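You operate a simulated robot arm through the tools that you are given. There is no shell and no other tool. Be economical: measure what you need, move in short steps, check, and stop when the job is done.

You are at the controls of a simulated two-armed robot. One attempt, no reset.

## Task
Draw about 750 ml of warm water in the jug and tip it into the mop bucket.
Fine: the jug stands under the tap. Knob to WARM before the tap runs, back to COLD after, tap off; HOT is 58 C and scalds. Pour all of it, no more than a spoonful beside, and stand the jug on the drainer; don't drop it. Set down upright: sink jug.

It is judged by the outcome, as a careful person would: the job done as asked, and still so three seconds after it is handed in. It fails if anything else is knocked over, pushed out of place, dropped, spilled or broken.

## Robot
Two 7-joint arms with two-finger parallel grippers on one trunk, on a base that drives. Base frame: it is fixed to the floor where the robot stands at the start and does not move with it; the origin is under the middle of the robot, x ahead of it, y to its left, z up; the surface under the hand at the start is at about z = 736. Readings come in mm, degrees, newtons and seconds.
The left shoulder is at the start at [70, 188, 1173], the right one opposite. With the tool pointing down near the work surface each hand reaches from about 200 to 780 mm from the robot's upright axis, wherever it stands, measured 20 degrees to its own side. Places, roughly: drainer [800, 500, 900]; sink tap [800, 0, 1100]; soap pump [1000, 500, 1000]; tap knob [800, -200, 900]; tap lever [900, 100, 1000]. Payload 3.91 kg a hand.
Tool frame (each hand has its own): the origin (TCP) lies between the finger pads and is the grasp point; the fingertips stand 30 mm ahead of it; z points along the fingers, y is the line along which they close. Largest opening 110 mm; finger width 20, thickness 10; the body of the gripper, 48 by 112 mm, starts 55 mm behind the TCP.
Orientation is that of the tool frame in the base frame, as [roll, pitch, yaw] about the fixed x, y, z axes, in that order (R = Rz(yaw) Ry(pitch) Rx(roll)). With the fingers straight down and closing along the base's y, the tool's x points along the base's -x, its y along +y and its z along -z.

## Interface
- The arms move only by the tool arm_command. It takes "left_rows", "right_rows" or both (then of equal length, played together; a hand with none holds still); each is one flat list of numbers, 7 for each row, row after row: the shift along the tool's x, y, z in mm, then the turn, a rotation vector about the tool's x, y, z in degrees, then the gripper command, from -1 (fully open) to 1 (shut), values between in proportion. In form: [x, y, z, ax, ay, az, hand, x, y, z, ax, ay, az, hand, ...]. A call has 1 to 8 rows; each row shifts and turns the commanded pose from where the row before left it, along the tool's axes as they then stand. Rows are played at 5 a second. More than 50 mm and 8.6 degrees between two rows, or a gripper value outside its range, and nothing of the call is played. A pose out of reach is approached as far as the arm can. The call stops where the force on the tool passes 40 N (or 10 N more than at its start, if that is more) or the arm is blocked; 0.2 s more then pass. The fingers move at their own pace (about 72 mm/s each) and stop on an object; they squeeze with about 31 N. The grip force told is the motor's: it shows also when the fingers shut on nothing. Time passes only in rows, and 0.2 s behind the last, so rows that do not move let the fingers close. The reply holds the time, the measured pose of the TCP, the force on the tool along the base axes, the opening and the grip force, in the units named above and with some noise, with the torque about the TCP (base axes, N m) and any sound that the robot's microphone picked up.
- Cameras (640 x 400 px; columns grow to the right, rows downward): "scene" is now at [133.1, 37.6, 1408.7]; the picture's right is [0.41, -0.91, 0.00], its down [-0.44, -0.20, -0.88] and it looks along [0.80, 0.36, -0.48] (base axes); focal length 261 px, centre (320, 200). "left" rides on the left gripper at [72, -17, -103] in its tool frame; the picture's right is [0.23, 0.97, 0.00], its down [-0.76, 0.18, -0.62] and it looks along [-0.61, 0.14, 0.78] (tool axes); focal length 222 px, centre (320, 200). "right" rides on the right gripper at [72, 17, -103] in its tool frame; the picture's right is [-0.23, 0.97, 0.00], its down [-0.76, -0.18, -0.62] and it looks along [-0.61, -0.14, 0.78] (tool axes); focal length 222 px, centre (320, 200). There is no depth. A picture from a camera that has moved, and an enlarged one, comes with that camera's place and axes in the base frame and with its lens.
- camera(camera): a new picture of that camera. No time passes.
- move_column(by): slides the trunk up (or, below 0, down) by that many mm; the arms and the scene camera ride with it, the base frame stays. It gives what a move gives, with no picture.
- base_move(legs): drives the robot by 1 to 6 legs, each [ahead, turn to the left] in mm and degrees, along the robot's own axes; the way and the turn of a leg run together, so that a leg with both is an arc; at most 1500 mm and 180 degrees a leg. The arms and the cameras ride along, it lands a little off, and it stops where it bumps. It gives what a move gives.
- aim_head(pan, tilt): turns the head with the scene camera to pan (to the left, within 86 degrees either way) and tilt (down, from -29 to 69), counted from straight ahead of the robot. It gives what a move gives.
- close_up(camera, box): a new picture of the part [left, top, right, bottom] of that camera's present view, enlarged. No time passes.
- finish_job(): hands the job in; it is judged then, once.

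Go step by step. Nothing tells you exact positions but the pictures and the camera data: compare them with the known pose of the tool, close in by small moves and look again before you grip or let go. The budget is 120 turns and 92 pictures, counting those below and the enlarged ones. Unless the task says otherwise, let go and move clear before handing in, and close with one line.

The tools are called after "Request:" as a command line: name --argument value ..., lists and objects as JSON in quotes. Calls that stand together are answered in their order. arm_command: Moves the arms, as the interface text tells. Its arguments: {"type":"object","properties":{"left_rows":{"type":"array"},"right_rows":{"type":"array"}},"required":[]} The other tools are called the same way: move_column (by) slides the trunk up or down; base_move (legs) drives the base; aim_head (pan, tilt) turns the head that bears the scene camera; camera (camera) takes a picture; close_up (camera, box) takes an enlarged picture of a part of a camera's view; finish_job () hands the job in.

At the start:

```text
clock: 0.0
left_position: [475.5, 417.8, 1222.2]
left_ee_rot: [-179.9, 0.0, -180.0]
left_wrist_force: [0.0, 0.3, -0.2]
left_ft_torque: [-0.02, 0.03, 0.05]
left_width: 110.0
left_finger_force: 0.0
right_position: [452.3, -58.6, 1289.0]
right_ee_rot: [179.9, 0.1, 179.9]
right_wrist_force: [-0.8, 0.6, -0.5]
right_ft_torque: [-0.04, 0.01, 0.01]
right_width: 110.1
right_finger_force: 0.1
trunk travel left (down, up): [-683.0, 257.0]
robot x, y, heading: [-0.4, 0.2, -0.1]
head pan, tilt: [24.4, 28.9]
```

scene: 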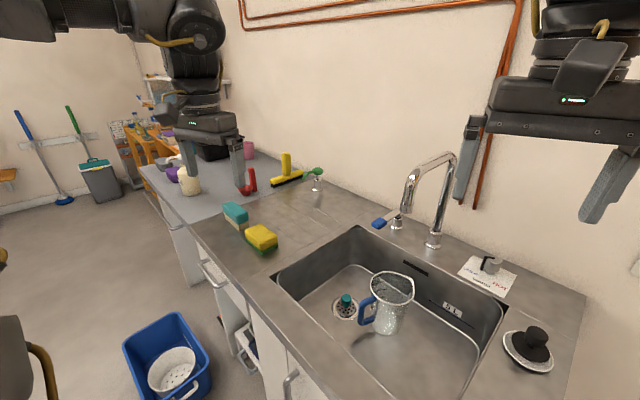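
right: 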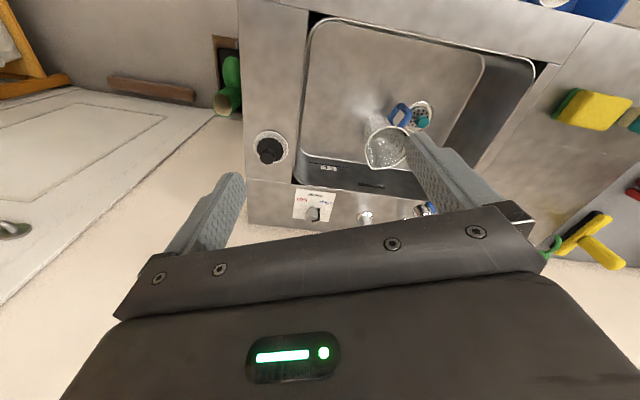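
left: 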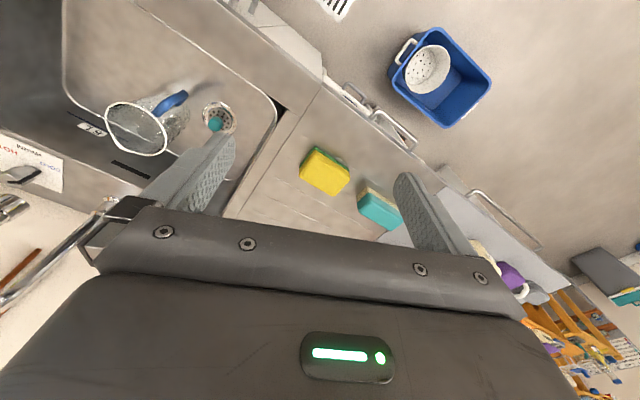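

I see the sink with the jug (blue handle) in the basin, the tap behind it, and the knob plate to its right; the bucket is on the floor at left with a strainer in it. I'll take close-ups first to read the knob, lever and jug.

Request:
close_up --camera "scene" --box '[340, 140, 580, 290]'

Request:
close_up --camera "scene" --box '[260, 220, 500, 370]'

Request:
close_up --camera "right" --box '[240, 60, 560, 260]'

Request:
close_up --camera "scene" --box '[100, 290, 276, 400]'

```text
2.67 times, centred on (460, 215) of scene
camera zoom: at [133.1, 37.6, 1408.7], right [0.41, -0.91, 0.0], down [-0.44, -0.2, -0.88], along [0.8, 0.36, -0.48], focal length 697 px, centre (-53, 160)
```

zoom: 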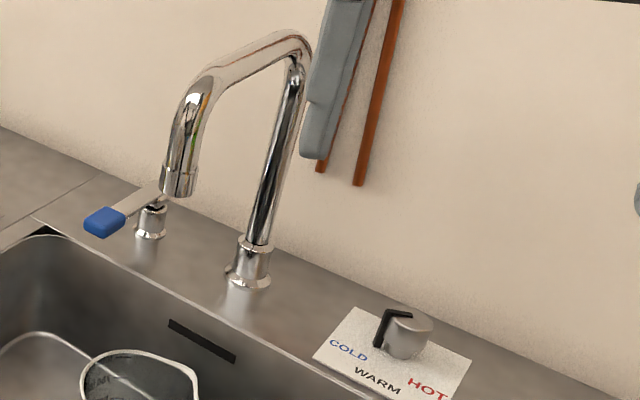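

```text
2.67 times, centred on (380, 295) of scene
camera zoom: at [133.1, 37.6, 1408.7], right [0.41, -0.91, 0.0], down [-0.44, -0.2, -0.88], along [0.8, 0.36, -0.48], focal length 697 px, centre (160, -53)
```

zoom: 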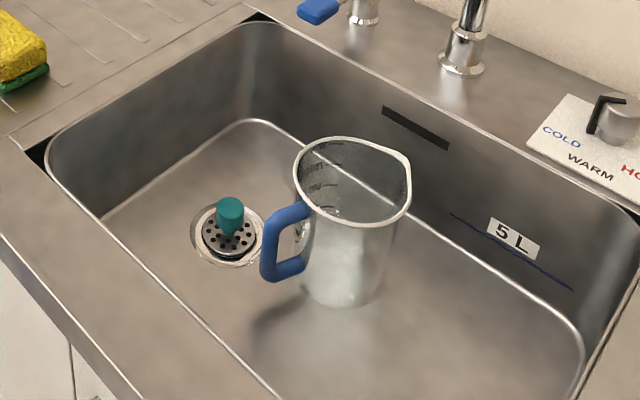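

```text
2.00 times, centred on (400, 160) of right
camera zoom: at [379.9, -42.0, 1391.4], right [0.23, 0.97, 0.0], down [0.76, -0.18, 0.62], along [0.61, -0.14, -0.78], focal length 444 px, centre (160, 280)
```

zoom: 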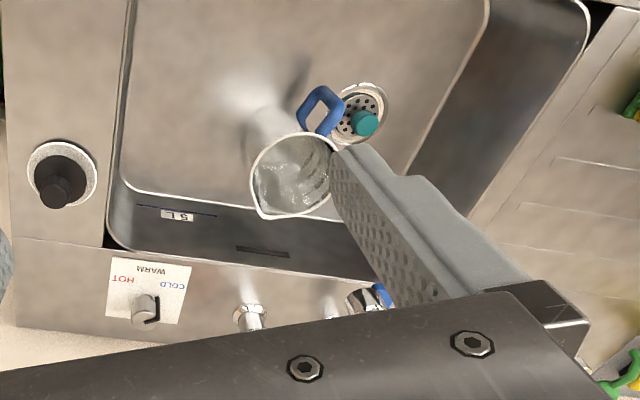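

```text
3.64 times, centred on (188, 345) of scene
camera zoom: at [133.1, 37.6, 1408.7], right [0.41, -0.91, 0.0], down [-0.44, -0.2, -0.88], along [0.8, 0.36, -0.48], focal length 951 px, centre (800, -327)
```

zoom: 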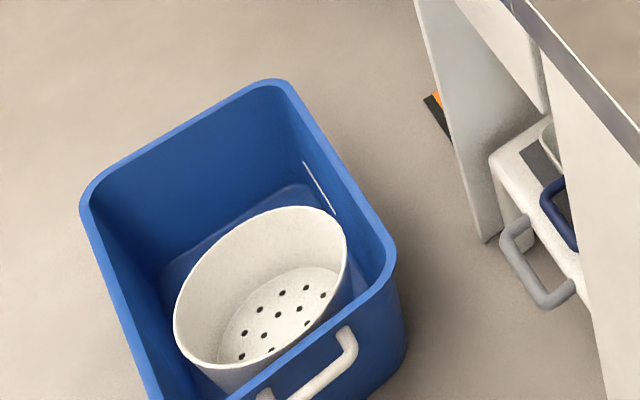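

The counter is turned about 22° relative to my frame; triangulated: spout outlet ≈(656,66,1111), jug rim ≈(656,69,874), so the jug already stands under the spout; knob ≈(755,-151,950), lever grip ≈(795,145,970). I move both hands closer to look.

Request:
arm_command --right_rows '[-30, -18, 34, 0, 0, 0, -1, -30, -18, 34, 0, 0, 0, -1, -30, -18, 34, 0, 0, 0, -1, -30, -18, 34, 0, 0, 0, -1, -30, -18, 34, 0, 0, 0, -1]' --left_rows '[-29, -34, 14, 0, 0, 0, -1, -29, -34, 14, 0, 0, 0, -1, -29, -34, 14, 0, 0, 0, -1, -29, -34, 14, 0, 0, 0, -1, -29, -34, 14, 0, 0, 0, -1]'

Request:
camera --camera "right"

Request:
camera --camera "left"

```text
clock: 1.2
left_position: [540.2, 299.2, 1101.6]
left_ee_rot: [-179.8, 0.1, 179.9]
left_wrist_force: [0.4, 0.2, 0.1]
left_ft_torque: [0.02, 0.01, -0.02]
left_width: 110.1
left_finger_force: 0.0
left hand out of reach, approached as far as the arm can: row 1, 2, 3, 4, 5
right_position: [605.0, -150.4, 1119.5]
right_ee_rot: [179.9, -0.1, -179.9]
right_wrist_force: [0.7, 0.5, -0.6]
right_ft_torque: [0.01, 0.04, 0.02]
right_width: 110.2
right_finger_force: 0.1
trunk travel left (down, up): [-683.0, 257.0]
robot x, y, heading: [2.2, 0.2, 0.1]
head pan, tilt: [24.4, 28.9]
```

```text
84 pictures are left
camera right: at [531.4, -133.0, 1220.3], right [0.23, 0.97, 0.0], down [0.76, -0.18, 0.62], along [0.61, -0.14, -0.78], focal length 222 px, centre (320, 200)
```

right: 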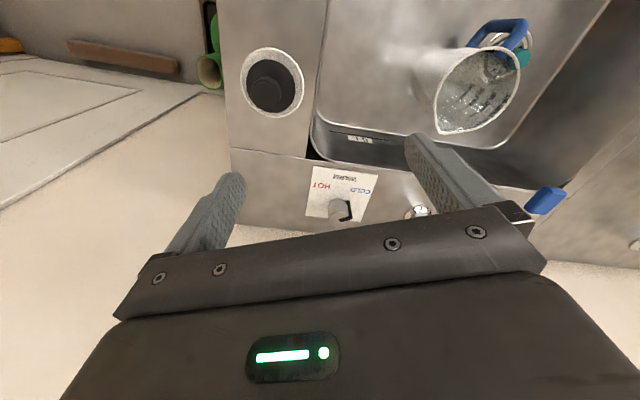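

```text
83 pictures are left
camera left: at [466.7, 281.6, 1206.6], right [-0.23, 0.97, 0.0], down [0.76, 0.18, 0.62], along [0.61, 0.14, -0.78], focal length 222 px, centre (320, 200)
```

left: 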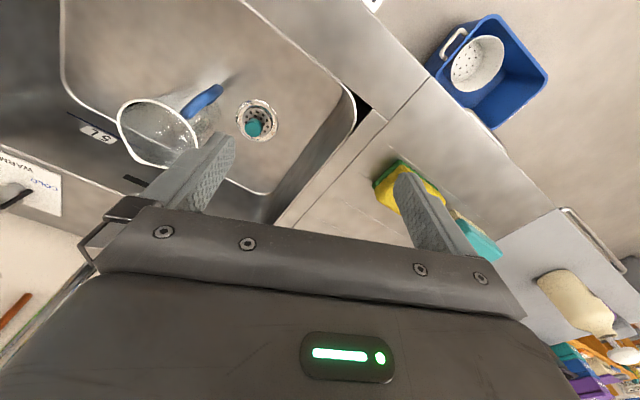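

The right hand is now closer; I enlarge the knob and lever in its view.

Request:
close_up --camera "right" --box '[280, 140, 440, 240]'

Request:
close_up --camera "right" --box '[400, 10, 560, 110]'

Request:
camera --camera "scene"

```text
4.00 times, centred on (360, 190) of right
camera zoom: at [531.4, -133.0, 1220.3], right [0.23, 0.97, 0.0], down [0.76, -0.18, 0.62], along [0.61, -0.14, -0.78], focal length 888 px, centre (160, 240)
```

zoom: 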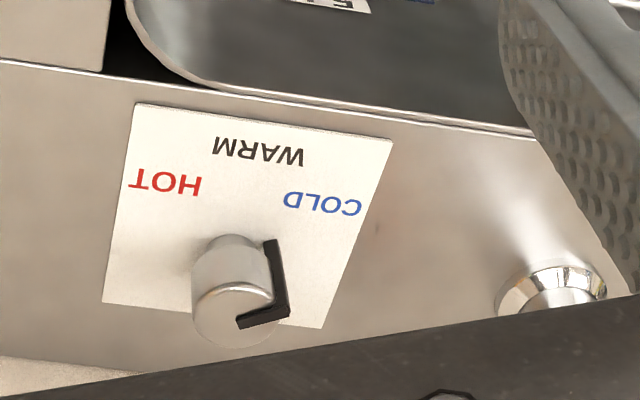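

```text
4.00 times, centred on (480, 60) of right
camera zoom: at [531.4, -133.0, 1220.3], right [0.23, 0.97, 0.0], down [0.76, -0.18, 0.62], along [0.61, -0.14, -0.78], focal length 888 px, centre (-320, 760)
```

zoom: 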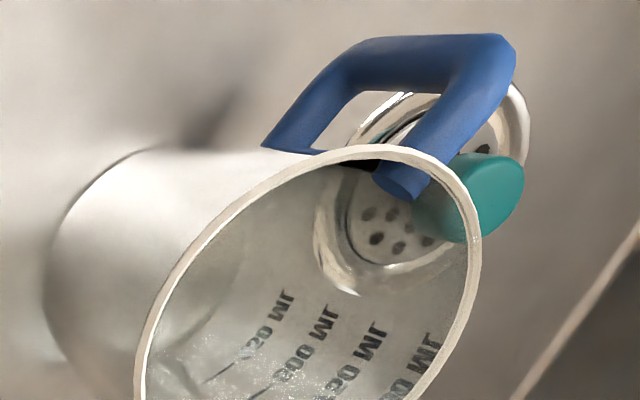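

```text
80 pictures are left
camera scene: at [136.1, 37.0, 1408.5], right [0.41, -0.91, 0.0], down [-0.44, -0.2, -0.87], along [0.8, 0.36, -0.49], focal length 261 px, centre (320, 200)
```

scene: 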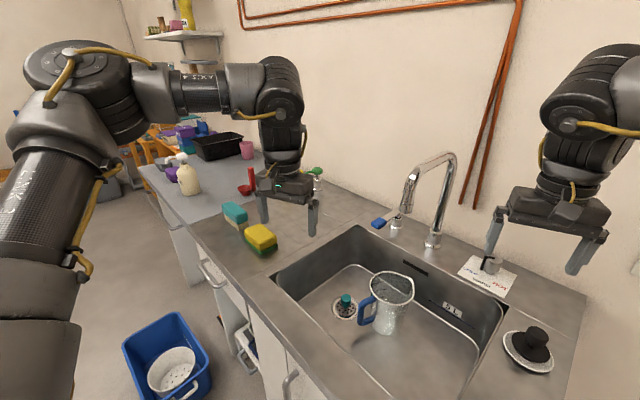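

The knob (axis ≈(788,-160), top z≈942) points at COLD; the labels sit about 45° apart and WARM faces front. I turn the right hand so its fingers will close across the pointer, before approaching.

Request:
arm_command --right_rows '[0, 0, 0, 0, 0, 8.375, -0.3, 0, 0, 0, 0, 0, 8.375, -0.3, 0, 0, 0, 0, 0, 8.375, -0.3, 0, 0, 0, 0, 0, 8.375, -0.3, 0, 0, 0, 0, 0, 8.375, -0.3, 0, 0, 0, 0, 0, 8.375, -0.3, 0, 0, 0, 0, 0, 8.375, -0.3, 0, 0, 0, 0, 0, 8.375, -0.3]'

Request:
camera --camera "right"

```text
clock: 3.0
left_position: [537.4, 298.6, 1102.7]
left_ee_rot: [-179.8, 0.1, 180.0]
left_wrist_force: [-1.1, -0.3, 0.0]
left_ft_torque: [0.02, 0.0, 0.0]
left_width: 109.8
left_finger_force: 0.2
right_position: [650.6, -116.0, 1150.3]
right_ee_rot: [178.5, 0.2, 132.2]
right_wrist_force: [0.6, -0.2, 0.1]
right_ft_torque: [0.0, 0.01, 0.01]
right_width: 71.6
right_finger_force: 0.0
right hand out of reach, approached as far as the arm can: row 4, 5, 6, 7, 8
trunk travel left (down, up): [-683.0, 257.0]
robot x, y, heading: [-0.8, -0.5, -0.4]
head pan, tilt: [24.4, 28.9]
```

```text
79 pictures are left
camera right: at [610.2, -52.1, 1252.2], right [0.87, 0.49, 0.03], down [0.37, -0.69, 0.62], along [0.32, -0.53, -0.78], focal length 222 px, centre (320, 200)
```

right: 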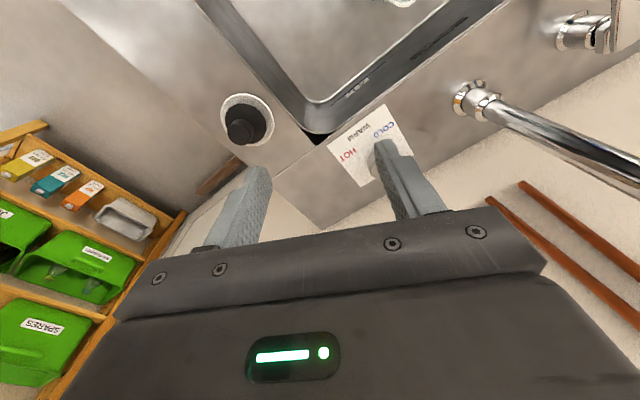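

The wrist reached its limit at about 48° of turn, so I'll use a smaller turn (~40°). I step back and see where the command stands.

Request:
arm_command --right_rows '[0, 0, 0, 0, 0, -8.3, -0.3, 0, 0, 0, 0, 0, -8.3, -0.3, 0, 0, 0, 0, 0, -8.4, -0.3]'

```text
clock: 3.8
left_position: [537.8, 301.6, 1102.7]
left_ee_rot: [-179.7, 0.2, 180.0]
left_wrist_force: [-0.2, -0.2, -0.2]
left_ft_torque: [-0.01, -0.02, 0.0]
left_width: 110.1
left_finger_force: 0.0
right_position: [649.6, -114.2, 1150.3]
right_ee_rot: [178.8, 0.7, 157.6]
right_wrist_force: [-0.1, -0.2, 0.3]
right_ft_torque: [0.01, 0.01, 0.0]
right_width: 71.2
right_finger_force: 0.0
trunk travel left (down, up): [-683.0, 257.0]
robot x, y, heading: [1.3, 0.3, -0.0]
head pan, tilt: [24.4, 28.9]
```

Commands restart from the measured pose, good. I bring the right hand above the knob (z≈1010) and turn to about −38°.

Request:
arm_command --right_rows '[-29.1, 2.1, 28, 0, 0, 0, -0.3, -29.1, 2.1, 28, 0, 0, 0, -0.3, -29.1, 2.1, 28, 0, 0, 0, -0.3, -29.1, 2.1, 28, 0, 0, 0, -0.3, -29.1, 2.1, 28, 0, 0, 0, -0.3, 0, 0, 0, 0, 0, 8, -0.3, 0, 0, 0, 0, 0, 8, -0.3]'

Request:
camera --camera "right"

Request:
camera --camera "scene"

```text
clock: 5.4
left_position: [536.3, 299.3, 1102.4]
left_ee_rot: [-179.8, 0.1, -180.0]
left_wrist_force: [0.1, 0.0, 0.0]
left_ft_torque: [0.02, 0.03, -0.03]
left_width: 110.0
left_finger_force: 0.0
right_position: [694.0, -106.8, 1026.0]
right_ee_rot: [178.5, 0.6, 141.3]
right_wrist_force: [-0.7, 0.2, 0.0]
right_ft_torque: [0.0, 0.01, -0.04]
right_width: 71.6
right_finger_force: 0.0
right hand out of reach, approached as far as the arm can: row 1, 2, 3, 4, 5
trunk travel left (down, up): [-683.0, 257.0]
robot x, y, heading: [-1.1, 1.2, 0.1]
head pan, tilt: [24.4, 28.9]
```

```text
78 pictures are left
camera right: at [643.0, -50.3, 1127.8], right [0.79, 0.62, 0.03], down [0.47, -0.62, 0.63], along [0.4, -0.48, -0.78], focal length 222 px, centre (320, 200)
```

right: 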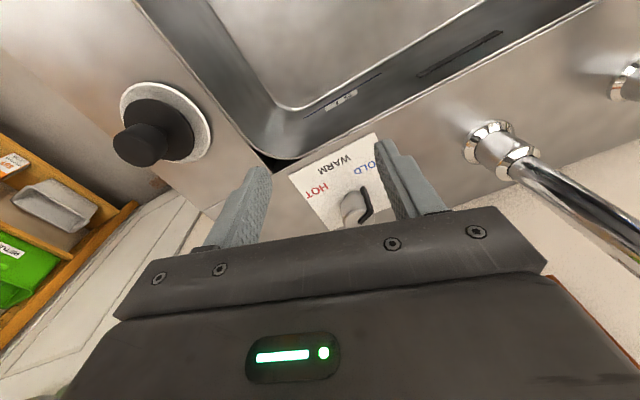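

```text
77 pictures are left
camera scene: at [133.3, 37.5, 1408.7], right [0.41, -0.91, 0.0], down [-0.44, -0.2, -0.88], along [0.8, 0.36, -0.48], focal length 261 px, centre (320, 200)
```

scene: 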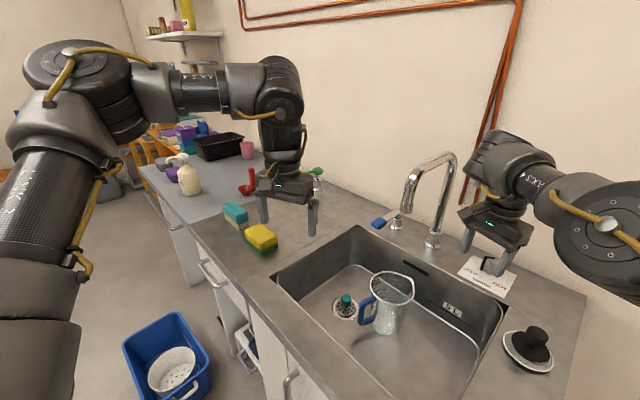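

The right arm runs out of reach at about 700 mm at this height, so I need the trunk higher and maybe the robot nearer. I look down to see the clearance to the counter.

Request:
aim_head --pan 0 --tilt 69

Request:
camera --camera "scene"

```text
clock: 6.5
left_position: [537.9, 300.0, 1102.9]
left_ee_rot: [-179.8, 0.2, -180.0]
left_wrist_force: [0.5, -0.8, -0.8]
left_ft_torque: [0.03, 0.01, 0.0]
left_width: 110.0
left_finger_force: 0.1
right_position: [693.3, -107.4, 1027.1]
right_ee_rot: [178.5, 0.6, 141.5]
right_wrist_force: [-0.7, -0.8, 0.5]
right_ft_torque: [0.0, -0.03, 0.03]
right_width: 71.5
right_finger_force: 0.0
trunk travel left (down, up): [-683.0, 257.0]
robot x, y, heading: [-2.7, 3.6, -0.0]
head pan, tilt: [0.0, 68.8]
```

```text
76 pictures are left
camera scene: at [106.4, 0.0, 1355.6], right [0.0, -1.0, 0.0], down [-0.93, 0.0, -0.36], along [0.36, 0.0, -0.93], focal length 261 px, centre (320, 200)
```

scene: 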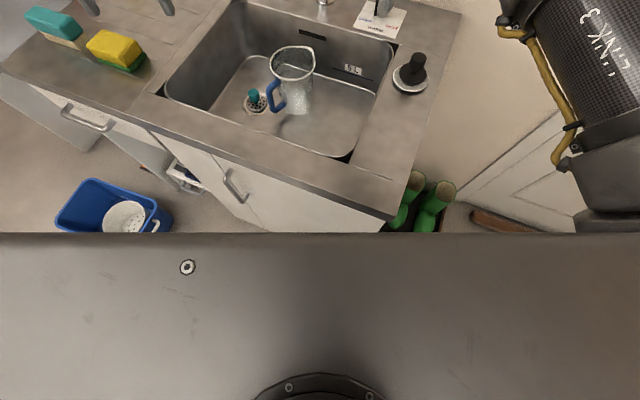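

The counter's front edge is ≈265 mm from my axis, so driving in is risky; I raise the trunk 200 mm to gain reach instead.

Request:
move_column --by 200

Request:
arm_command --right_rows '[-30, -8, 35, 0, 0, 0, -0.3, -30, -8, 35, 0, 0, 0, -0.3, -30, -8, 35, 0, 0, 0, -0.3, 0, 0, 40, 0, 0, 0, -0.3, 0, 0, 40, 0, 0, 0, -0.3]'

```text
clock: 8.6
left_position: [538.2, 299.7, 1303.3]
left_ee_rot: [-179.7, 0.1, -180.0]
left_wrist_force: [-0.2, 0.6, -0.3]
left_ft_torque: [0.0, 0.03, 0.04]
left_width: 109.8
left_finger_force: 0.0
right_position: [693.5, -106.8, 1227.1]
right_ee_rot: [178.5, 0.7, 141.4]
right_wrist_force: [0.0, -0.4, 0.1]
right_ft_torque: [0.02, 0.02, 0.03]
right_width: 71.3
right_finger_force: 0.0
trunk travel left (down, up): [-883.0, 57.0]
robot x, y, heading: [-2.4, 1.8, -0.1]
head pan, tilt: [0.0, 68.8]
```

```text
clock: 9.8
left_position: [537.9, 300.4, 1302.9]
left_ee_rot: [-179.9, 0.0, 180.0]
left_wrist_force: [0.5, 0.3, 0.9]
left_ft_torque: [0.0, -0.01, 0.01]
left_width: 110.1
left_finger_force: 0.2
right_position: [713.8, -184.3, 1039.9]
right_ee_rot: [178.4, 0.6, 141.5]
right_wrist_force: [0.1, 0.5, 0.8]
right_ft_torque: [0.0, -0.01, -0.02]
right_width: 71.3
right_finger_force: 0.1
right hand out of reach, approached as far as the arm can: row 1, 2, 3, 5
trunk travel left (down, up): [-883.0, 57.0]
robot x, y, heading: [0.5, 1.3, -0.1]
head pan, tilt: [0.0, 68.8]
```

Request:
arm_command --right_rows '[0, 0, 40, 0, 0, 0, -0.3, -14, 22, 10, 0, 0, 0, -0.3, -14, 22, 0, 0, 0, 0, -0.3, -14, 21, 0, 0, 0, 0, -0.3]'

```text
clock: 10.8
left_position: [538.1, 300.6, 1302.5]
left_ee_rot: [-179.8, 0.2, -180.0]
left_wrist_force: [0.0, 0.1, 0.6]
left_ft_torque: [-0.03, 0.01, -0.01]
left_width: 110.0
left_finger_force: 0.1
right_position: [705.7, -175.5, 1012.4]
right_ee_rot: [178.4, 0.6, 141.5]
right_wrist_force: [-0.5, -0.2, 0.0]
right_ft_torque: [0.02, -0.03, 0.01]
right_width: 71.8
right_finger_force: 0.0
right hand out of reach, approached as far as the arm can: row 1, 2, 3, 4
trunk travel left (down, up): [-883.0, 57.0]
robot x, y, heading: [0.1, -1.8, -0.3]
head pan, tilt: [0.0, 68.8]
```

Pure down-pointing is still limited, so I tilt the hand's fingers forward about its closing axis to gain reach.

Request:
arm_command --right_rows '[0, 0, 0, 0, -8.3, 0, -0.3, 0, 0, 0, 0, -8.3, 0, -0.3, 0, 0, 0, 0, -8.4, 0, -0.3, 0, 0, 0, 0, -5, 0, -0.3]'

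```text
clock: 11.8
left_position: [537.0, 301.8, 1304.1]
left_ee_rot: [-179.7, 0.2, -179.9]
left_wrist_force: [0.3, 0.7, -1.0]
left_ft_torque: [-0.02, 0.0, -0.01]
left_width: 109.9
left_finger_force: 0.1
right_position: [709.4, -173.9, 1013.9]
right_ee_rot: [177.7, 24.0, 140.5]
right_wrist_force: [-0.4, 0.7, -0.1]
right_ft_torque: [-0.02, 0.02, 0.02]
right_width: 71.3
right_finger_force: 0.1
right hand out of reach, approached as far as the arm can: row 2
trunk travel left (down, up): [-883.0, 57.0]
robot x, y, heading: [3.3, -1.4, 0.0]
head pan, tilt: [0.0, 68.8]
```

Request:
arm_command --right_rows '[-12, 20.3, 15.8, 0, 0, 0, -0.3, -12, 20.3, 15.8, 0, 0, 0, -0.3, -12, 20.3, 15.8, 0, 0, 0, -0.3]'

Request:
camera --camera "right"

```text
clock: 12.6
left_position: [536.9, 299.0, 1303.7]
left_ee_rot: [-179.8, 0.2, 179.9]
left_wrist_force: [0.3, 0.1, 0.1]
left_ft_torque: [0.03, 0.0, 0.04]
left_width: 109.8
left_finger_force: 0.0
right_position: [776.8, -167.0, 990.0]
right_ee_rot: [177.7, 23.7, 140.5]
right_wrist_force: [0.6, 0.6, 0.4]
right_ft_torque: [0.03, 0.04, 0.04]
right_width: 71.6
right_finger_force: 0.1
right hand out of reach, approached as far as the arm can: row 3
trunk travel left (down, up): [-883.0, 57.0]
robot x, y, heading: [-0.1, -3.9, -0.1]
head pan, tilt: [0.0, 68.8]
```

```text
75 pictures are left
camera right: at [701.2, -88.3, 1054.2], right [0.77, 0.63, 0.12], down [0.22, -0.44, 0.87], along [0.6, -0.64, -0.48], focal length 222 px, centre (320, 200)
```

right: 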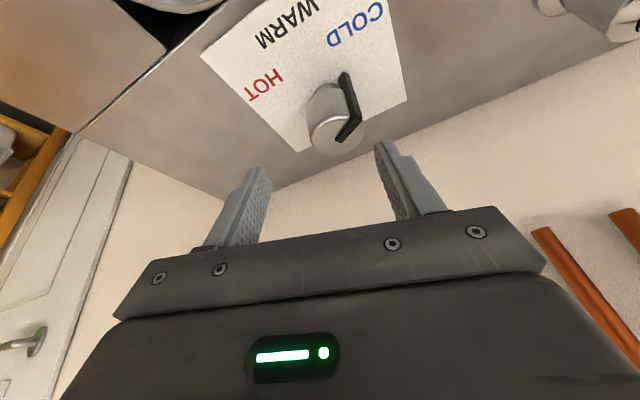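

Tilting works: the knob is now just ahead. Its axis triangulates to ≈(788,-157) with top ≈945; I centre on it and descend so the fingers straddle it.

Request:
arm_command --right_rows '[0, 12.8, 0, 0, 0, 0, -0.3, 11.5, 0, 14, 0, 0, 0, -0.3]'

Request:
camera --camera "right"

```text
clock: 13.2
left_position: [537.5, 300.5, 1302.2]
left_ee_rot: [-179.9, 0.1, -179.9]
left_wrist_force: [1.0, -0.5, -0.2]
left_ft_torque: [-0.01, -0.01, 0.02]
left_width: 110.0
left_finger_force: 0.0
right_position: [768.9, -163.8, 972.8]
right_ee_rot: [177.6, 23.9, 140.5]
right_wrist_force: [0.3, -0.3, 0.5]
right_ft_torque: [-0.05, 0.04, 0.01]
right_width: 71.6
right_finger_force: 0.1
right hand out of reach, approached as far as the arm can: row 1, 2
trunk travel left (down, up): [-883.0, 57.0]
robot x, y, heading: [-2.1, 0.3, 0.0]
head pan, tilt: [0.0, 68.8]
```

```text
74 pictures are left
camera right: at [692.6, -84.7, 1037.2], right [0.77, 0.63, 0.13], down [0.22, -0.44, 0.87], along [0.6, -0.64, -0.47], focal length 222 px, centre (320, 200)
```

right: 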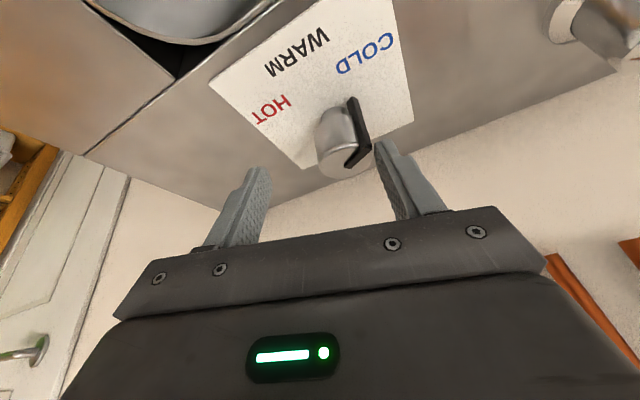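

Close, but the reach limit bites again; I tilt 14° further and look at what is possible.

Request:
arm_command --right_rows '[0, 0, 0, 0, -7, 0, -0.3, 0, 0, 0, 0, -7, 0, -0.3, 0, 8, 0, 0, 0, 0, -0.3, 0, 8, 0, 0, 0, 0, -0.3]'

```text
clock: 14.2
left_position: [538.2, 301.7, 1301.9]
left_ee_rot: [-179.8, 0.2, -180.0]
left_wrist_force: [-0.3, 0.5, -0.1]
left_ft_torque: [0.02, -0.02, 0.01]
left_width: 110.2
left_finger_force: 0.1
right_position: [778.0, -149.9, 972.8]
right_ee_rot: [177.4, 37.9, 139.9]
right_wrist_force: [-0.1, -1.0, 0.0]
right_ft_torque: [0.02, -0.02, 0.01]
right_width: 71.5
right_finger_force: 0.0
trunk travel left (down, up): [-883.0, 57.0]
robot x, y, heading: [-3.2, 0.6, -0.0]
head pan, tilt: [0.0, 68.8]
```

Request:
arm_command --right_rows '[6.7, 0.7, 8.7, 0, 0, 0, -0.3, 6.7, 0.7, 8.7, 0, 0, 0, -0.3]'

Request:
camera --camera "right"

```text
clock: 14.8
left_position: [536.9, 300.4, 1302.7]
left_ee_rot: [-179.8, 0.2, -180.0]
left_wrist_force: [0.4, -0.2, -0.1]
left_ft_torque: [-0.01, 0.01, 0.02]
left_width: 110.2
left_finger_force: 0.0
right_position: [773.0, -151.2, 953.5]
right_ee_rot: [177.4, 37.9, 139.8]
right_wrist_force: [0.5, 0.3, -0.5]
right_ft_torque: [-0.02, 0.02, 0.01]
right_width: 71.4
right_finger_force: 0.1
right hand out of reach, approached as far as the arm can: row 2
trunk travel left (down, up): [-883.0, 57.0]
robot x, y, heading: [-2.1, 0.7, 0.2]
head pan, tilt: [0.0, 68.8]
```

```text
73 pictures are left
camera right: at [688.4, -63.5, 989.8], right [0.74, 0.65, 0.17], down [0.04, -0.3, 0.95], along [0.67, -0.7, -0.25], focal length 222 px, centre (320, 200)
```

right: 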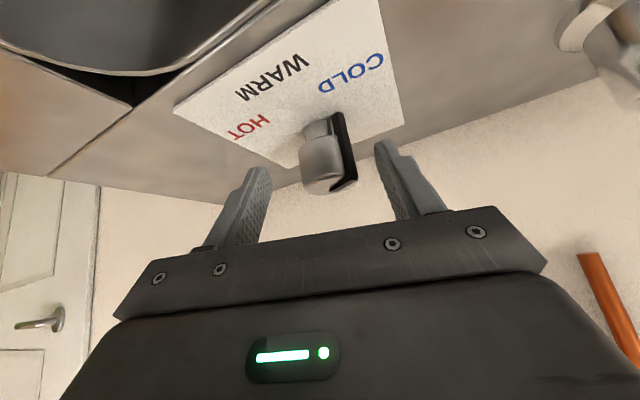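

The fingers appear to straddle the knob; I enlarge to check the pointer's exact angle versus the pads.

Request:
close_up --camera "right" --box '[220, 40, 420, 240]'

```text
2.00 times, centred on (320, 140) of right
camera zoom: at [688.4, -63.5, 989.8], right [0.74, 0.65, 0.17], down [0.04, -0.3, 0.95], along [0.67, -0.7, -0.25], focal length 444 px, centre (320, 320)
```

zoom: 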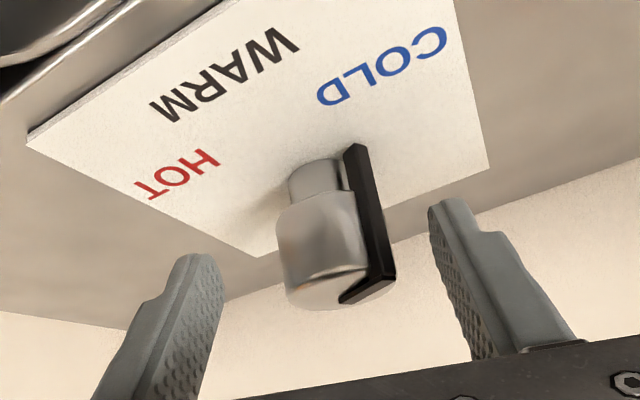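

The pointer lies near the right pad's path, but closing there nudges it toward WARM anyway (the tap is still off). I close gently onto the knob body.

Request:
arm_command --right_rows '[0, 0, 0, 0, 0, 0, 0.2, 0, 0, 0, 0, 0, 0, 1, 0, 0, 0, 0, 0, 0, 1]'

Request:
close_up --camera "right" --box '[220, 40, 420, 240]'

```text
clock: 15.6
left_position: [538.7, 301.6, 1301.3]
left_ee_rot: [-179.7, 0.2, 179.9]
left_wrist_force: [0.0, 0.1, 0.7]
left_ft_torque: [-0.02, 0.02, 0.0]
left_width: 110.2
left_finger_force: 0.0
right_position: [776.8, -147.5, 953.6]
right_ee_rot: [177.3, 37.9, 140.1]
right_wrist_force: [11.6, 13.7, -0.8]
right_ft_torque: [-0.58, -0.61, 0.35]
right_width: 36.8
right_finger_force: 45.0
trunk travel left (down, up): [-883.0, 57.0]
robot x, y, heading: [1.4, -2.6, 0.1]
head pan, tilt: [0.0, 68.8]
```

```text
2.00 times, centred on (320, 140) of right
camera zoom: at [690.5, -60.5, 989.9], right [0.74, 0.65, 0.18], down [0.04, -0.3, 0.95], along [0.67, -0.7, -0.25], focal length 444 px, centre (320, 320)
```

zoom: 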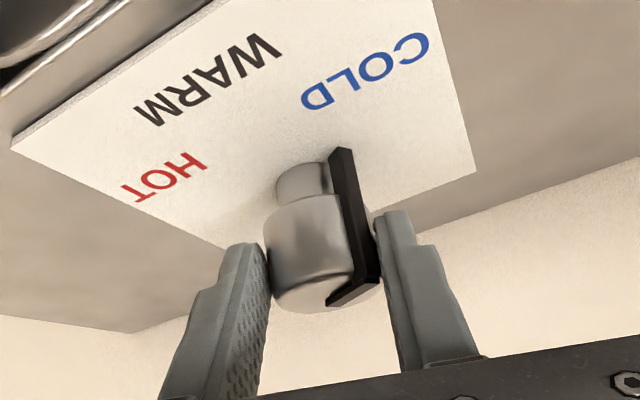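

Gripped on the knob body. I turn about the vertical knob axis counter-clockwise toward WARM.

Request:
arm_command --right_rows '[0, -1.9, 0, -4.6, 0.2, -5.9, 1, 0, -1.9, 0, -4.6, 0.2, -5.9, 1, 0, -1.9, 0, -4.6, 0.2, -5.9, 1, 0, -1.9, 0, -4.6, 0.2, -5.9, 1, 0, -1.9, 0, -4.6, 0.2, -5.9, 1]'

Request:
camera --camera "right"

```text
clock: 16.3
left_position: [535.9, 299.0, 1304.5]
left_ee_rot: [-179.8, 0.2, 179.9]
left_wrist_force: [0.5, -0.6, 0.4]
left_ft_torque: [0.01, 0.01, 0.05]
left_width: 110.2
left_finger_force: 0.1
right_position: [776.9, -151.6, 956.6]
right_ee_rot: [175.9, 38.0, 150.9]
right_wrist_force: [-9.7, -3.5, 3.8]
right_ft_torque: [-0.8, -0.33, -0.11]
right_width: 37.2
right_finger_force: 45.4
right hand out of reach, approached as far as the arm can: row 1
trunk travel left (down, up): [-883.0, 57.0]
robot x, y, heading: [-2.3, -1.5, -0.3]
head pan, tilt: [0.0, 68.8]
stopped in row 3 (right hand): the force on the tool passed its limit at 55 N (the readings are from after the stop); the commanded pose is now the measured one
```

```text
70 pictures are left
camera right: at [673.8, -84.6, 991.2], right [0.59, 0.78, 0.19], down [0.09, -0.3, 0.95], along [0.8, -0.55, -0.25], focal length 222 px, centre (320, 200)
```

right: 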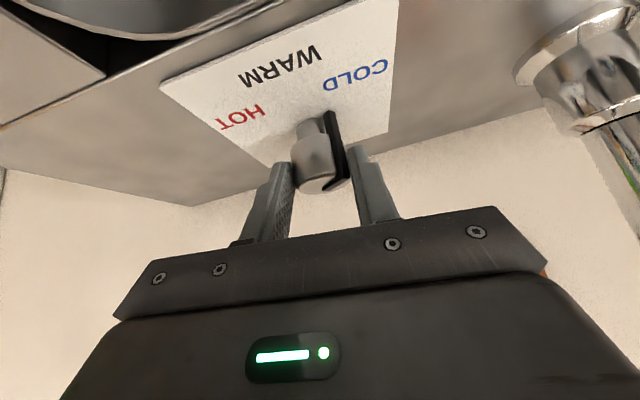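

Request:
arm_command --right_rows '[0.5, -0.5, -1, -2.3, 0.1, -3, 1, 0, -1, 0, -2.3, 0.1, -3, 1, 0, -1, 0, -2.3, 0.1, -3, 1]'

Request:
close_up --camera "right" --box '[220, 40, 420, 240]'

```text
clock: 17.2
left_position: [531.5, 298.4, 1305.5]
left_ee_rot: [-179.8, 0.5, 179.8]
left_wrist_force: [-0.2, 0.0, -0.9]
left_ft_torque: [-0.02, 0.01, 0.01]
left_width: 109.8
left_finger_force: 0.0
right_position: [775.5, -154.8, 954.1]
right_ee_rot: [175.4, 38.4, 156.1]
right_wrist_force: [-21.1, -9.2, 14.2]
right_ft_torque: [-0.48, 1.25, -0.28]
right_width: 37.4
right_finger_force: 44.8
right hand out of reach, approached as far as the arm can: row 1, 2, 3
trunk travel left (down, up): [-883.0, 57.0]
robot x, y, heading: [-0.7, 1.5, -0.5]
head pan, tilt: [0.0, 68.8]
stopped in row 3 (right hand): the force on the tool passed its limit at 42 N (the readings are from after the stop); the commanded pose is now the measured one
```

```text
2.00 times, centred on (320, 140) of right
camera zoom: at [666.9, -97.4, 989.8], right [0.51, 0.84, 0.2], down [0.11, -0.3, 0.95], along [0.85, -0.46, -0.24], focal length 444 px, centre (320, 320)
```

zoom: 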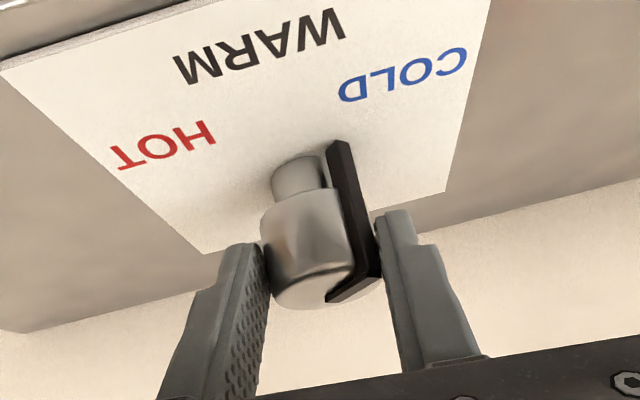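

The knob turns with the hand (about 16° so far), but I'm at the edge of the arm's reach, which drags sideways. I open, tilt 12° further around the fingertips for slack, and check before regripping.

Request:
arm_command --right_rows '[0, 0, 0, 0, 0, 0, -0.1, 0, 0, 0, 0, 0, 0, -0.1, 2.6, 0, 0.2, 0, -5, 0, -0.1, 2.6, 0, 0.2, 0, -5, 0, -0.1, 1.3, 0, 0.1, 0, -3, 0, -0.1]'

Request:
close_up --camera "right" --box '[200, 40, 440, 240]'

```text
clock: 18.6
left_position: [538.4, 298.1, 1303.2]
left_ee_rot: [-179.7, 0.1, 179.8]
left_wrist_force: [0.2, -0.2, 0.6]
left_ft_torque: [-0.04, -0.04, -0.02]
left_width: 110.3
left_finger_force: 0.0
right_position: [791.7, -189.8, 963.9]
right_ee_rot: [174.6, 53.4, 152.8]
right_wrist_force: [0.1, 0.4, 0.1]
right_ft_torque: [0.0, 0.03, 0.0]
right_width: 60.6
right_finger_force: 0.1
trunk travel left (down, up): [-883.0, 57.0]
robot x, y, heading: [1.5, 1.1, -0.5]
head pan, tilt: [0.0, 68.8]
stopped in row 5 (right hand): the arm was blocked; the commanded pose is now the measured one
```

```text
2.00 times, centred on (320, 140) of right
camera zoom: at [681.3, -124.7, 967.3], right [0.5, 0.83, 0.24], down [-0.14, -0.2, 0.97], along [0.86, -0.52, 0.01], focal length 444 px, centre (320, 320)
```

zoom: 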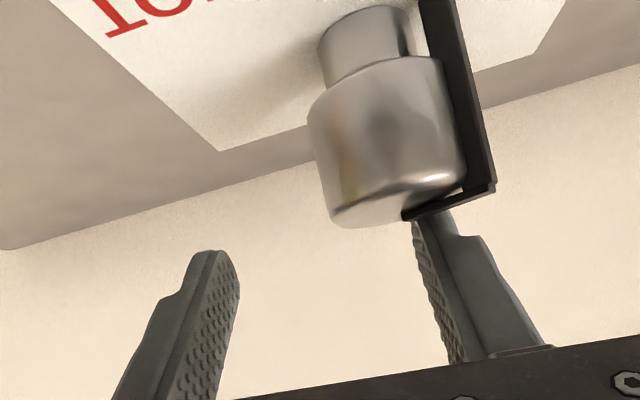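

The hand slipped to one side when the arm reconfigured; no harm visible. I retreat straight back along the fingers, then reposition the robot closer instead of working at the edge of reach.

Request:
arm_command --right_rows '[0, 0, -25, 0, 0, 0, -0.1, 0, 0, -30, 0, 0, 0, -0.1, 0, 0, -30, 0, 0, 0, -0.1, -20, 0, -30, 0, 0, 0, -0.1, -30, 0, -30, 0, 0, 0, -0.1, -30, 0, -30, 0, 0, 0, -0.1]'

Request:
aim_head --pan 0 --tilt 45

Request:
camera --camera "scene"

```text
clock: 20.2
left_position: [537.1, 298.0, 1302.7]
left_ee_rot: [-179.8, 0.2, 179.9]
left_wrist_force: [-0.4, 0.5, -0.2]
left_ft_torque: [0.01, 0.0, 0.01]
left_width: 110.0
left_finger_force: 0.1
right_position: [705.1, -215.1, 1125.3]
right_ee_rot: [-179.0, 54.8, 155.0]
right_wrist_force: [0.4, -0.1, -0.2]
right_ft_torque: [-0.01, 0.0, 0.0]
right_width: 60.5
right_finger_force: 0.1
trunk travel left (down, up): [-883.0, 57.0]
robot x, y, heading: [-3.3, 0.0, -0.3]
head pan, tilt: [0.0, 68.8]
stopped in row 6 (right hand): the arm was blocked; the commanded pose is now the measured one
```

```text
clock: 21.1
left_position: [537.7, 297.7, 1303.8]
left_ee_rot: [-179.8, 0.1, 179.8]
left_wrist_force: [-0.9, 0.6, -0.4]
left_ft_torque: [-0.02, 0.04, 0.03]
left_width: 110.1
left_finger_force: 0.1
right_position: [705.7, -212.9, 1123.8]
right_ee_rot: [-179.0, 54.8, 155.0]
right_wrist_force: [-0.3, 0.5, 0.0]
right_ft_torque: [-0.02, 0.0, 0.01]
right_width: 60.5
right_finger_force: 0.1
trunk travel left (down, up): [-883.0, 57.0]
robot x, y, heading: [-1.8, 3.7, -0.3]
head pan, tilt: [0.0, 45.0]
```

```text
67 pictures are left
camera scene: at [130.6, -0.7, 1584.3], right [-0.01, -1.0, 0.0], down [-0.71, 0.0, -0.71], along [0.71, 0.0, -0.71], focal length 261 px, centre (320, 200)
```

scene: 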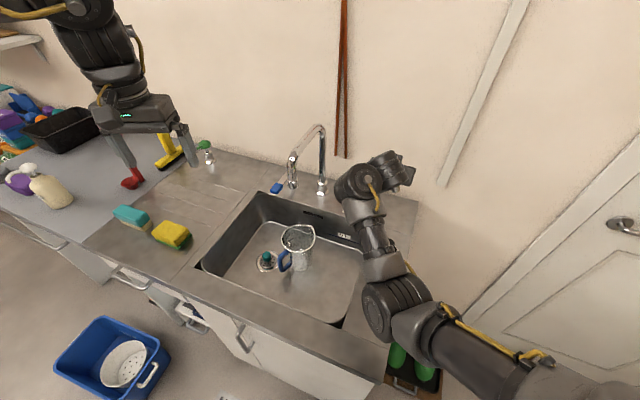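

I'd like to see my base's footprint before driving: I bring the left hand back over the floor, tilt its camera backward, and un-tilt the right hand meanwhile.

Request:
arm_command --left_rows '[35, 35, 0, 0, 0, 0, -1, 35, 35, 0, 0, 0, 0, -1, 35, 35, 0, 0, 0, 0, -1, 35, 35, 0, 0, 0, 0, -1, 0, 0, 0, 0, 8, 0, -1, 0, 0, 0, 0, 8, 0, -1, 0, 0, 0, 0, 8, 0, -1, 0, 0, 0, 0, 8, 0, -1]' --right_rows '[0, 0, 0, 0, 8, 0, -0.1, 0, 0, 0, 0, 8, 0, -0.1, 0, 0, 0, 0, 8, 0, -0.1, 0, 0, 0, 0, 8, 0, -0.1, 0, 0, 0, 0, 8, 0, -0.1, 0, 0, 0, 0, 8, 0, -0.1, 0, 0, 0, 0, 0, 0, -0.1, 0, 0, 0, 0, 0, 0, -0.1]'

Request:
camera --camera "left"

```text
clock: 22.9
left_position: [389.4, 436.6, 1292.9]
left_ee_rot: [-179.7, -31.7, 179.6]
left_wrist_force: [0.3, 0.6, -0.2]
left_ft_torque: [-0.02, 0.0, -0.03]
left_width: 109.9
left_finger_force: 0.1
left hand out of reach, approached as far as the arm can: row 8
right_position: [730.7, -218.4, 1108.2]
right_ee_rot: [179.8, 9.3, 153.7]
right_wrist_force: [-0.4, 0.1, 0.7]
right_ft_torque: [0.04, 0.0, -0.03]
right_width: 60.3
right_finger_force: 0.0
right hand out of reach, approached as far as the arm can: row 2, 3, 6
trunk travel left (down, up): [-883.0, 57.0]
robot x, y, heading: [0.4, 0.1, -0.5]
head pan, tilt: [0.0, 45.0]
```

```text
66 pictures are left
camera left: at [381.6, 420.4, 1420.2], right [-0.19, 0.97, 0.12], down [0.98, 0.18, 0.13], along [0.1, 0.14, -0.99], focal length 222 px, centre (320, 200)
```

left: 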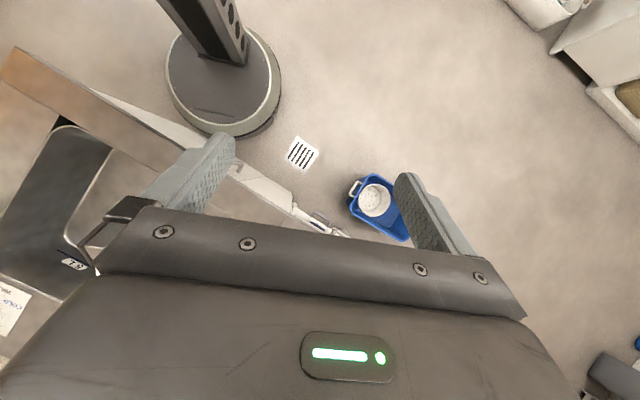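

Seen from above: my base is a round disc of ≈250 mm radius, nearly touching the cabinet, so no driving in. I'll instead approach the knob with the hand square to the arm (yaw ≈180), where tilt gives full reach.

Request:
arm_command --right_rows '[0, 0, 0, 0, 0, -8.6, -0.1, 0, 0, 0, 0, 0, -8.6, -0.1, 0, 0, 0, 0, 0, -8.6, -0.1, 0, 0, 0, 0, -8.6, 0, -0.1, 0, 0, 0, 0, -8.6, 0, -0.1, 0, 0, 0, 0, -8.6, 0, -0.1, 0, 28, 0, 0, 0, 0, -0.1, 0, 28, 0, 0, 0, 0, -0.1]'

Request:
camera --camera "right"

```text
clock: 24.7
left_position: [388.6, 439.2, 1292.1]
left_ee_rot: [-179.6, -31.8, 179.7]
left_wrist_force: [-0.3, 1.0, 0.4]
left_ft_torque: [-0.03, 0.0, 0.04]
left_width: 109.9
left_finger_force: 0.0
right_position: [736.4, -174.3, 1112.8]
right_ee_rot: [-174.9, 35.0, -179.0]
right_wrist_force: [-0.5, 0.4, -0.8]
right_ft_torque: [0.0, 0.0, -0.01]
right_width: 60.4
right_finger_force: 0.1
trunk travel left (down, up): [-883.0, 57.0]
robot x, y, heading: [2.7, 1.3, -0.6]
head pan, tilt: [0.0, 45.0]
```

```text
65 pictures are left
camera right: at [616.5, -150.2, 1152.7], right [0.22, 0.97, 0.06], down [0.26, -0.12, 0.96], along [0.94, -0.19, -0.28], focal length 222 px, centre (320, 200)
```

right: 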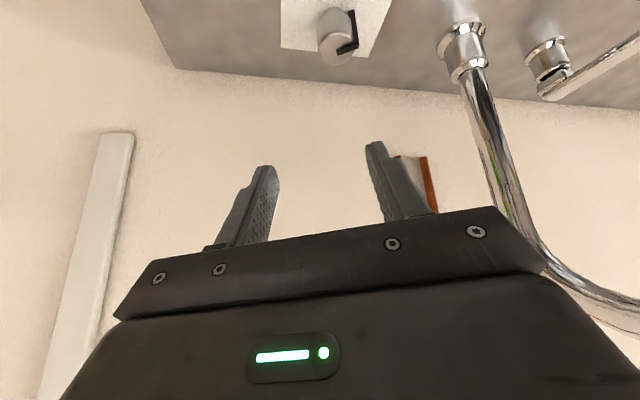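

Request:
arm_command --right_rows '[19.7, 10.7, 32.6, 0, 0, 0, -0.3, 19.7, 10.7, 32.6, 0, 0, 0, -0.3, 19.7, 10.7, 32.6, 0, 0, 0, -0.3]'

Request:
camera --camera "right"

```text
clock: 25.7
left_position: [387.7, 437.3, 1293.5]
left_ee_rot: [-179.7, -31.7, 179.8]
left_wrist_force: [-0.2, -0.8, 0.1]
left_ft_torque: [-0.01, 0.01, 0.04]
left_width: 109.9
left_finger_force: 0.2
right_position: [749.4, -181.6, 1002.3]
right_ee_rot: [-172.9, 35.8, -179.5]
right_wrist_force: [0.2, 0.3, 0.4]
right_ft_torque: [-0.02, 0.01, 0.0]
right_width: 71.6
right_finger_force: 0.0
trunk travel left (down, up): [-883.0, 57.0]
robot x, y, heading: [-4.1, 4.5, -0.6]
head pan, tilt: [0.0, 45.0]
stopped in row 3 (right hand): the arm was blocked; the commanded pose is now the measured one
```

```text
64 pictures are left
camera right: at [630.9, -153.6, 1039.8], right [0.25, 0.97, 0.04], down [0.24, -0.1, 0.96], along [0.94, -0.23, -0.26], focal length 222 px, centre (320, 200)
```

right: 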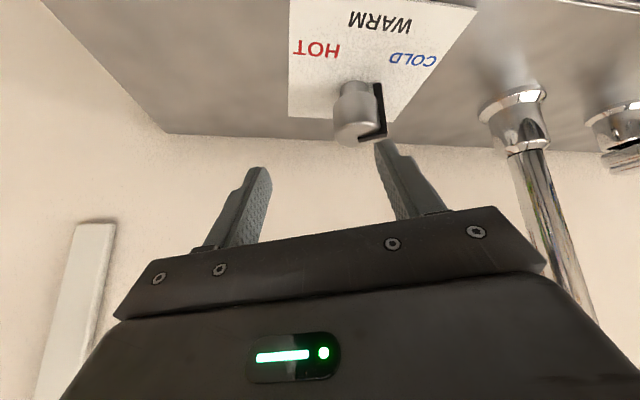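

Blocked again with no wrist force, so some other part of the arm may be touching. I look at the scene.

Request:
aim_head --pan -15 --tilt 50

Request:
camera --camera "scene"

```text
clock: 26.5
left_position: [387.7, 437.4, 1291.8]
left_ee_rot: [-179.6, -31.7, 179.8]
left_wrist_force: [-0.3, 0.1, -0.3]
left_ft_torque: [0.0, 0.02, -0.02]
left_width: 110.2
left_finger_force: 0.1
right_position: [749.8, -180.9, 1002.1]
right_ee_rot: [-173.0, 35.8, -179.5]
right_wrist_force: [-0.2, 0.3, 0.0]
right_ft_torque: [0.03, 0.02, -0.04]
right_width: 71.3
right_finger_force: 0.1
trunk travel left (down, up): [-883.0, 57.0]
robot x, y, heading: [0.2, -1.5, -0.4]
head pan, tilt: [-15.0, 50.0]
```

```text
63 pictures are left
camera scene: at [123.7, -20.5, 1577.5], right [-0.26, -0.96, 0.0], down [-0.74, 0.2, -0.64], along [0.62, -0.17, -0.77], focal length 261 px, centre (320, 200)
```

scene: 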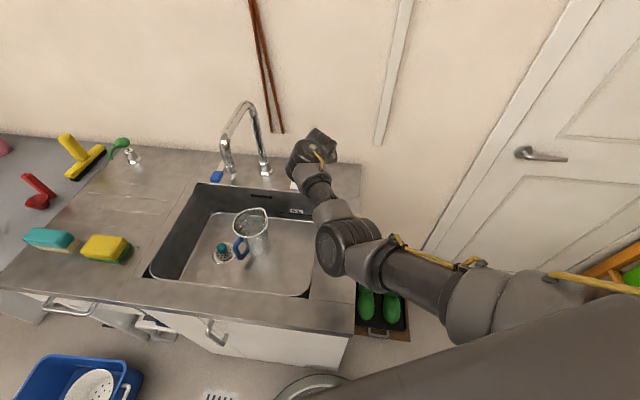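

The shoulder is now too high: with a tilted hand the best shoulder height is the original one. I retract the right hand up and back first, so I can lower the trunk again safely.

Request:
arm_command --right_rows '[-3, 0, -44.5, 0, 0, 0, -0.3, -3, 0, -44.5, 0, 0, 0, -0.3, -3, 0, -44.5, 0, 0, 0, -0.3, -3, 0, -44.5, 0, 0, 0, -0.3, -3, 0, -44.5, 0, 0, 0, -0.3, -3, 0, -44.5, 0, 0, 0, -0.3, -3, 0, -44.5, 0, 0, 0, -0.3, -3, 0, -44.5, 0, 0, 0, -0.3]'

Request:
camera --camera "scene"

```text
clock: 28.5
left_position: [388.6, 438.3, 1292.8]
left_ee_rot: [-179.7, -31.7, 179.7]
left_wrist_force: [0.4, -0.6, -0.7]
left_ft_torque: [0.02, 0.0, 0.0]
left_width: 109.8
left_finger_force: 0.0
right_position: [710.2, -192.4, 1103.6]
right_ee_rot: [-171.0, 36.1, 179.9]
right_wrist_force: [-0.5, -0.3, 0.5]
right_ft_torque: [-0.01, 0.02, 0.0]
right_width: 71.6
right_finger_force: 0.1
right hand out of reach, approached as far as the arm can: row 3, 4, 5, 6, 7, 8
trunk travel left (down, up): [-883.0, 57.0]
robot x, y, heading: [-2.7, -2.3, -0.2]
head pan, tilt: [-15.0, 50.0]
stopped in row 8 (right hand): the arm was blocked; the commanded pose is now the measured one
```

```text
62 pictures are left
camera scene: at [123.9, -21.1, 1577.5], right [-0.27, -0.96, 0.0], down [-0.74, 0.2, -0.64], along [0.62, -0.17, -0.77], focal length 261 px, centre (320, 200)
```

scene: 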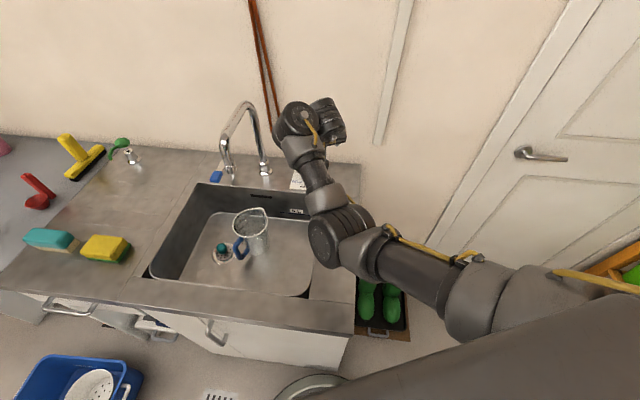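

The arm is in an awkward elbow-low posture; I un-tilt the hand and retract straight back to recover a normal posture.

Request:
arm_command --right_rows '[10, 0, -10, 0, 8.5, 0, -0.3, 10, 0, -10, 0, 8.5, 0, -0.3, 20, 0, -10, 0, 8.5, 0, -0.3, 20, 0, -10, 0, 8.5, 0, -0.3, 40, 0, -10, 0, 0, 0, -0.3, 40, 0, -20, 0, 0, 0, -0.3, 40, 0, -20, 0, 0, 0, -0.3, 40, 0, -20, 0, 0, 0, -0.3]'

Request:
camera --camera "scene"

```text
clock: 30.3
left_position: [387.7, 440.2, 1291.5]
left_ee_rot: [-179.6, -31.7, 179.7]
left_wrist_force: [0.5, 1.0, -0.1]
left_ft_torque: [-0.02, 0.0, 0.0]
left_width: 110.1
left_finger_force: 0.1
right_position: [672.3, -175.8, 1101.6]
right_ee_rot: [-172.8, 2.1, 175.1]
right_wrist_force: [0.2, 0.6, -1.0]
right_ft_torque: [-0.02, 0.02, -0.02]
right_width: 71.6
right_finger_force: 0.0
right hand out of reach, approached as far as the arm can: row 1, 2, 3, 5, 6, 7, 8
trunk travel left (down, up): [-883.0, 57.0]
robot x, y, heading: [3.6, -0.9, -0.4]
head pan, tilt: [-15.0, 50.0]
```

```text
61 pictures are left
camera scene: at [123.6, -18.6, 1577.5], right [-0.27, -0.96, 0.0], down [-0.74, 0.2, -0.64], along [0.62, -0.17, -0.77], focal length 261 px, centre (320, 200)
```

scene: 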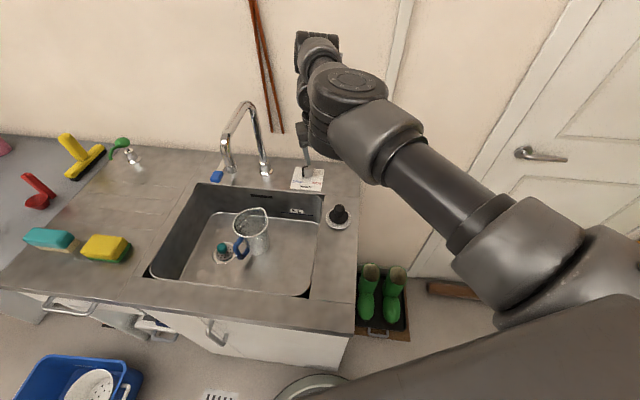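

Recovered: the elbow is up and the plunger is untouched. Now I raise and retract the hand a bit before lowering the trunk.

Request:
arm_command --right_rows '[20, 0, -25, 0, 0, 0, -0.3, 20, 0, -25, 0, 0, 0, -0.3, 20, 0, -25, 0, 0, 0, -0.3, 20, 0, -25, 0, 0, 0, -0.3, 20, 0, -25, 0, 0, 0, -0.3, 20, 0, -25, 0, 0, 0, -0.3]'

```text
clock: 31.7
left_position: [388.7, 438.9, 1292.3]
left_ee_rot: [-179.7, -31.7, 179.7]
left_wrist_force: [0.6, 0.7, -0.4]
left_ft_torque: [0.01, 0.0, -0.02]
left_width: 110.0
left_finger_force: 0.0
right_position: [676.2, -155.1, 1145.8]
right_ee_rot: [-172.8, 2.2, 175.2]
right_wrist_force: [0.5, 0.1, 0.2]
right_ft_torque: [-0.04, 0.03, 0.0]
right_width: 71.5
right_finger_force: 0.0
right hand out of reach, approached as far as the arm can: row 1, 2, 3, 4, 5, 6
trunk travel left (down, up): [-883.0, 57.0]
robot x, y, heading: [-1.2, -0.8, -0.7]
head pan, tilt: [-15.0, 50.0]
```

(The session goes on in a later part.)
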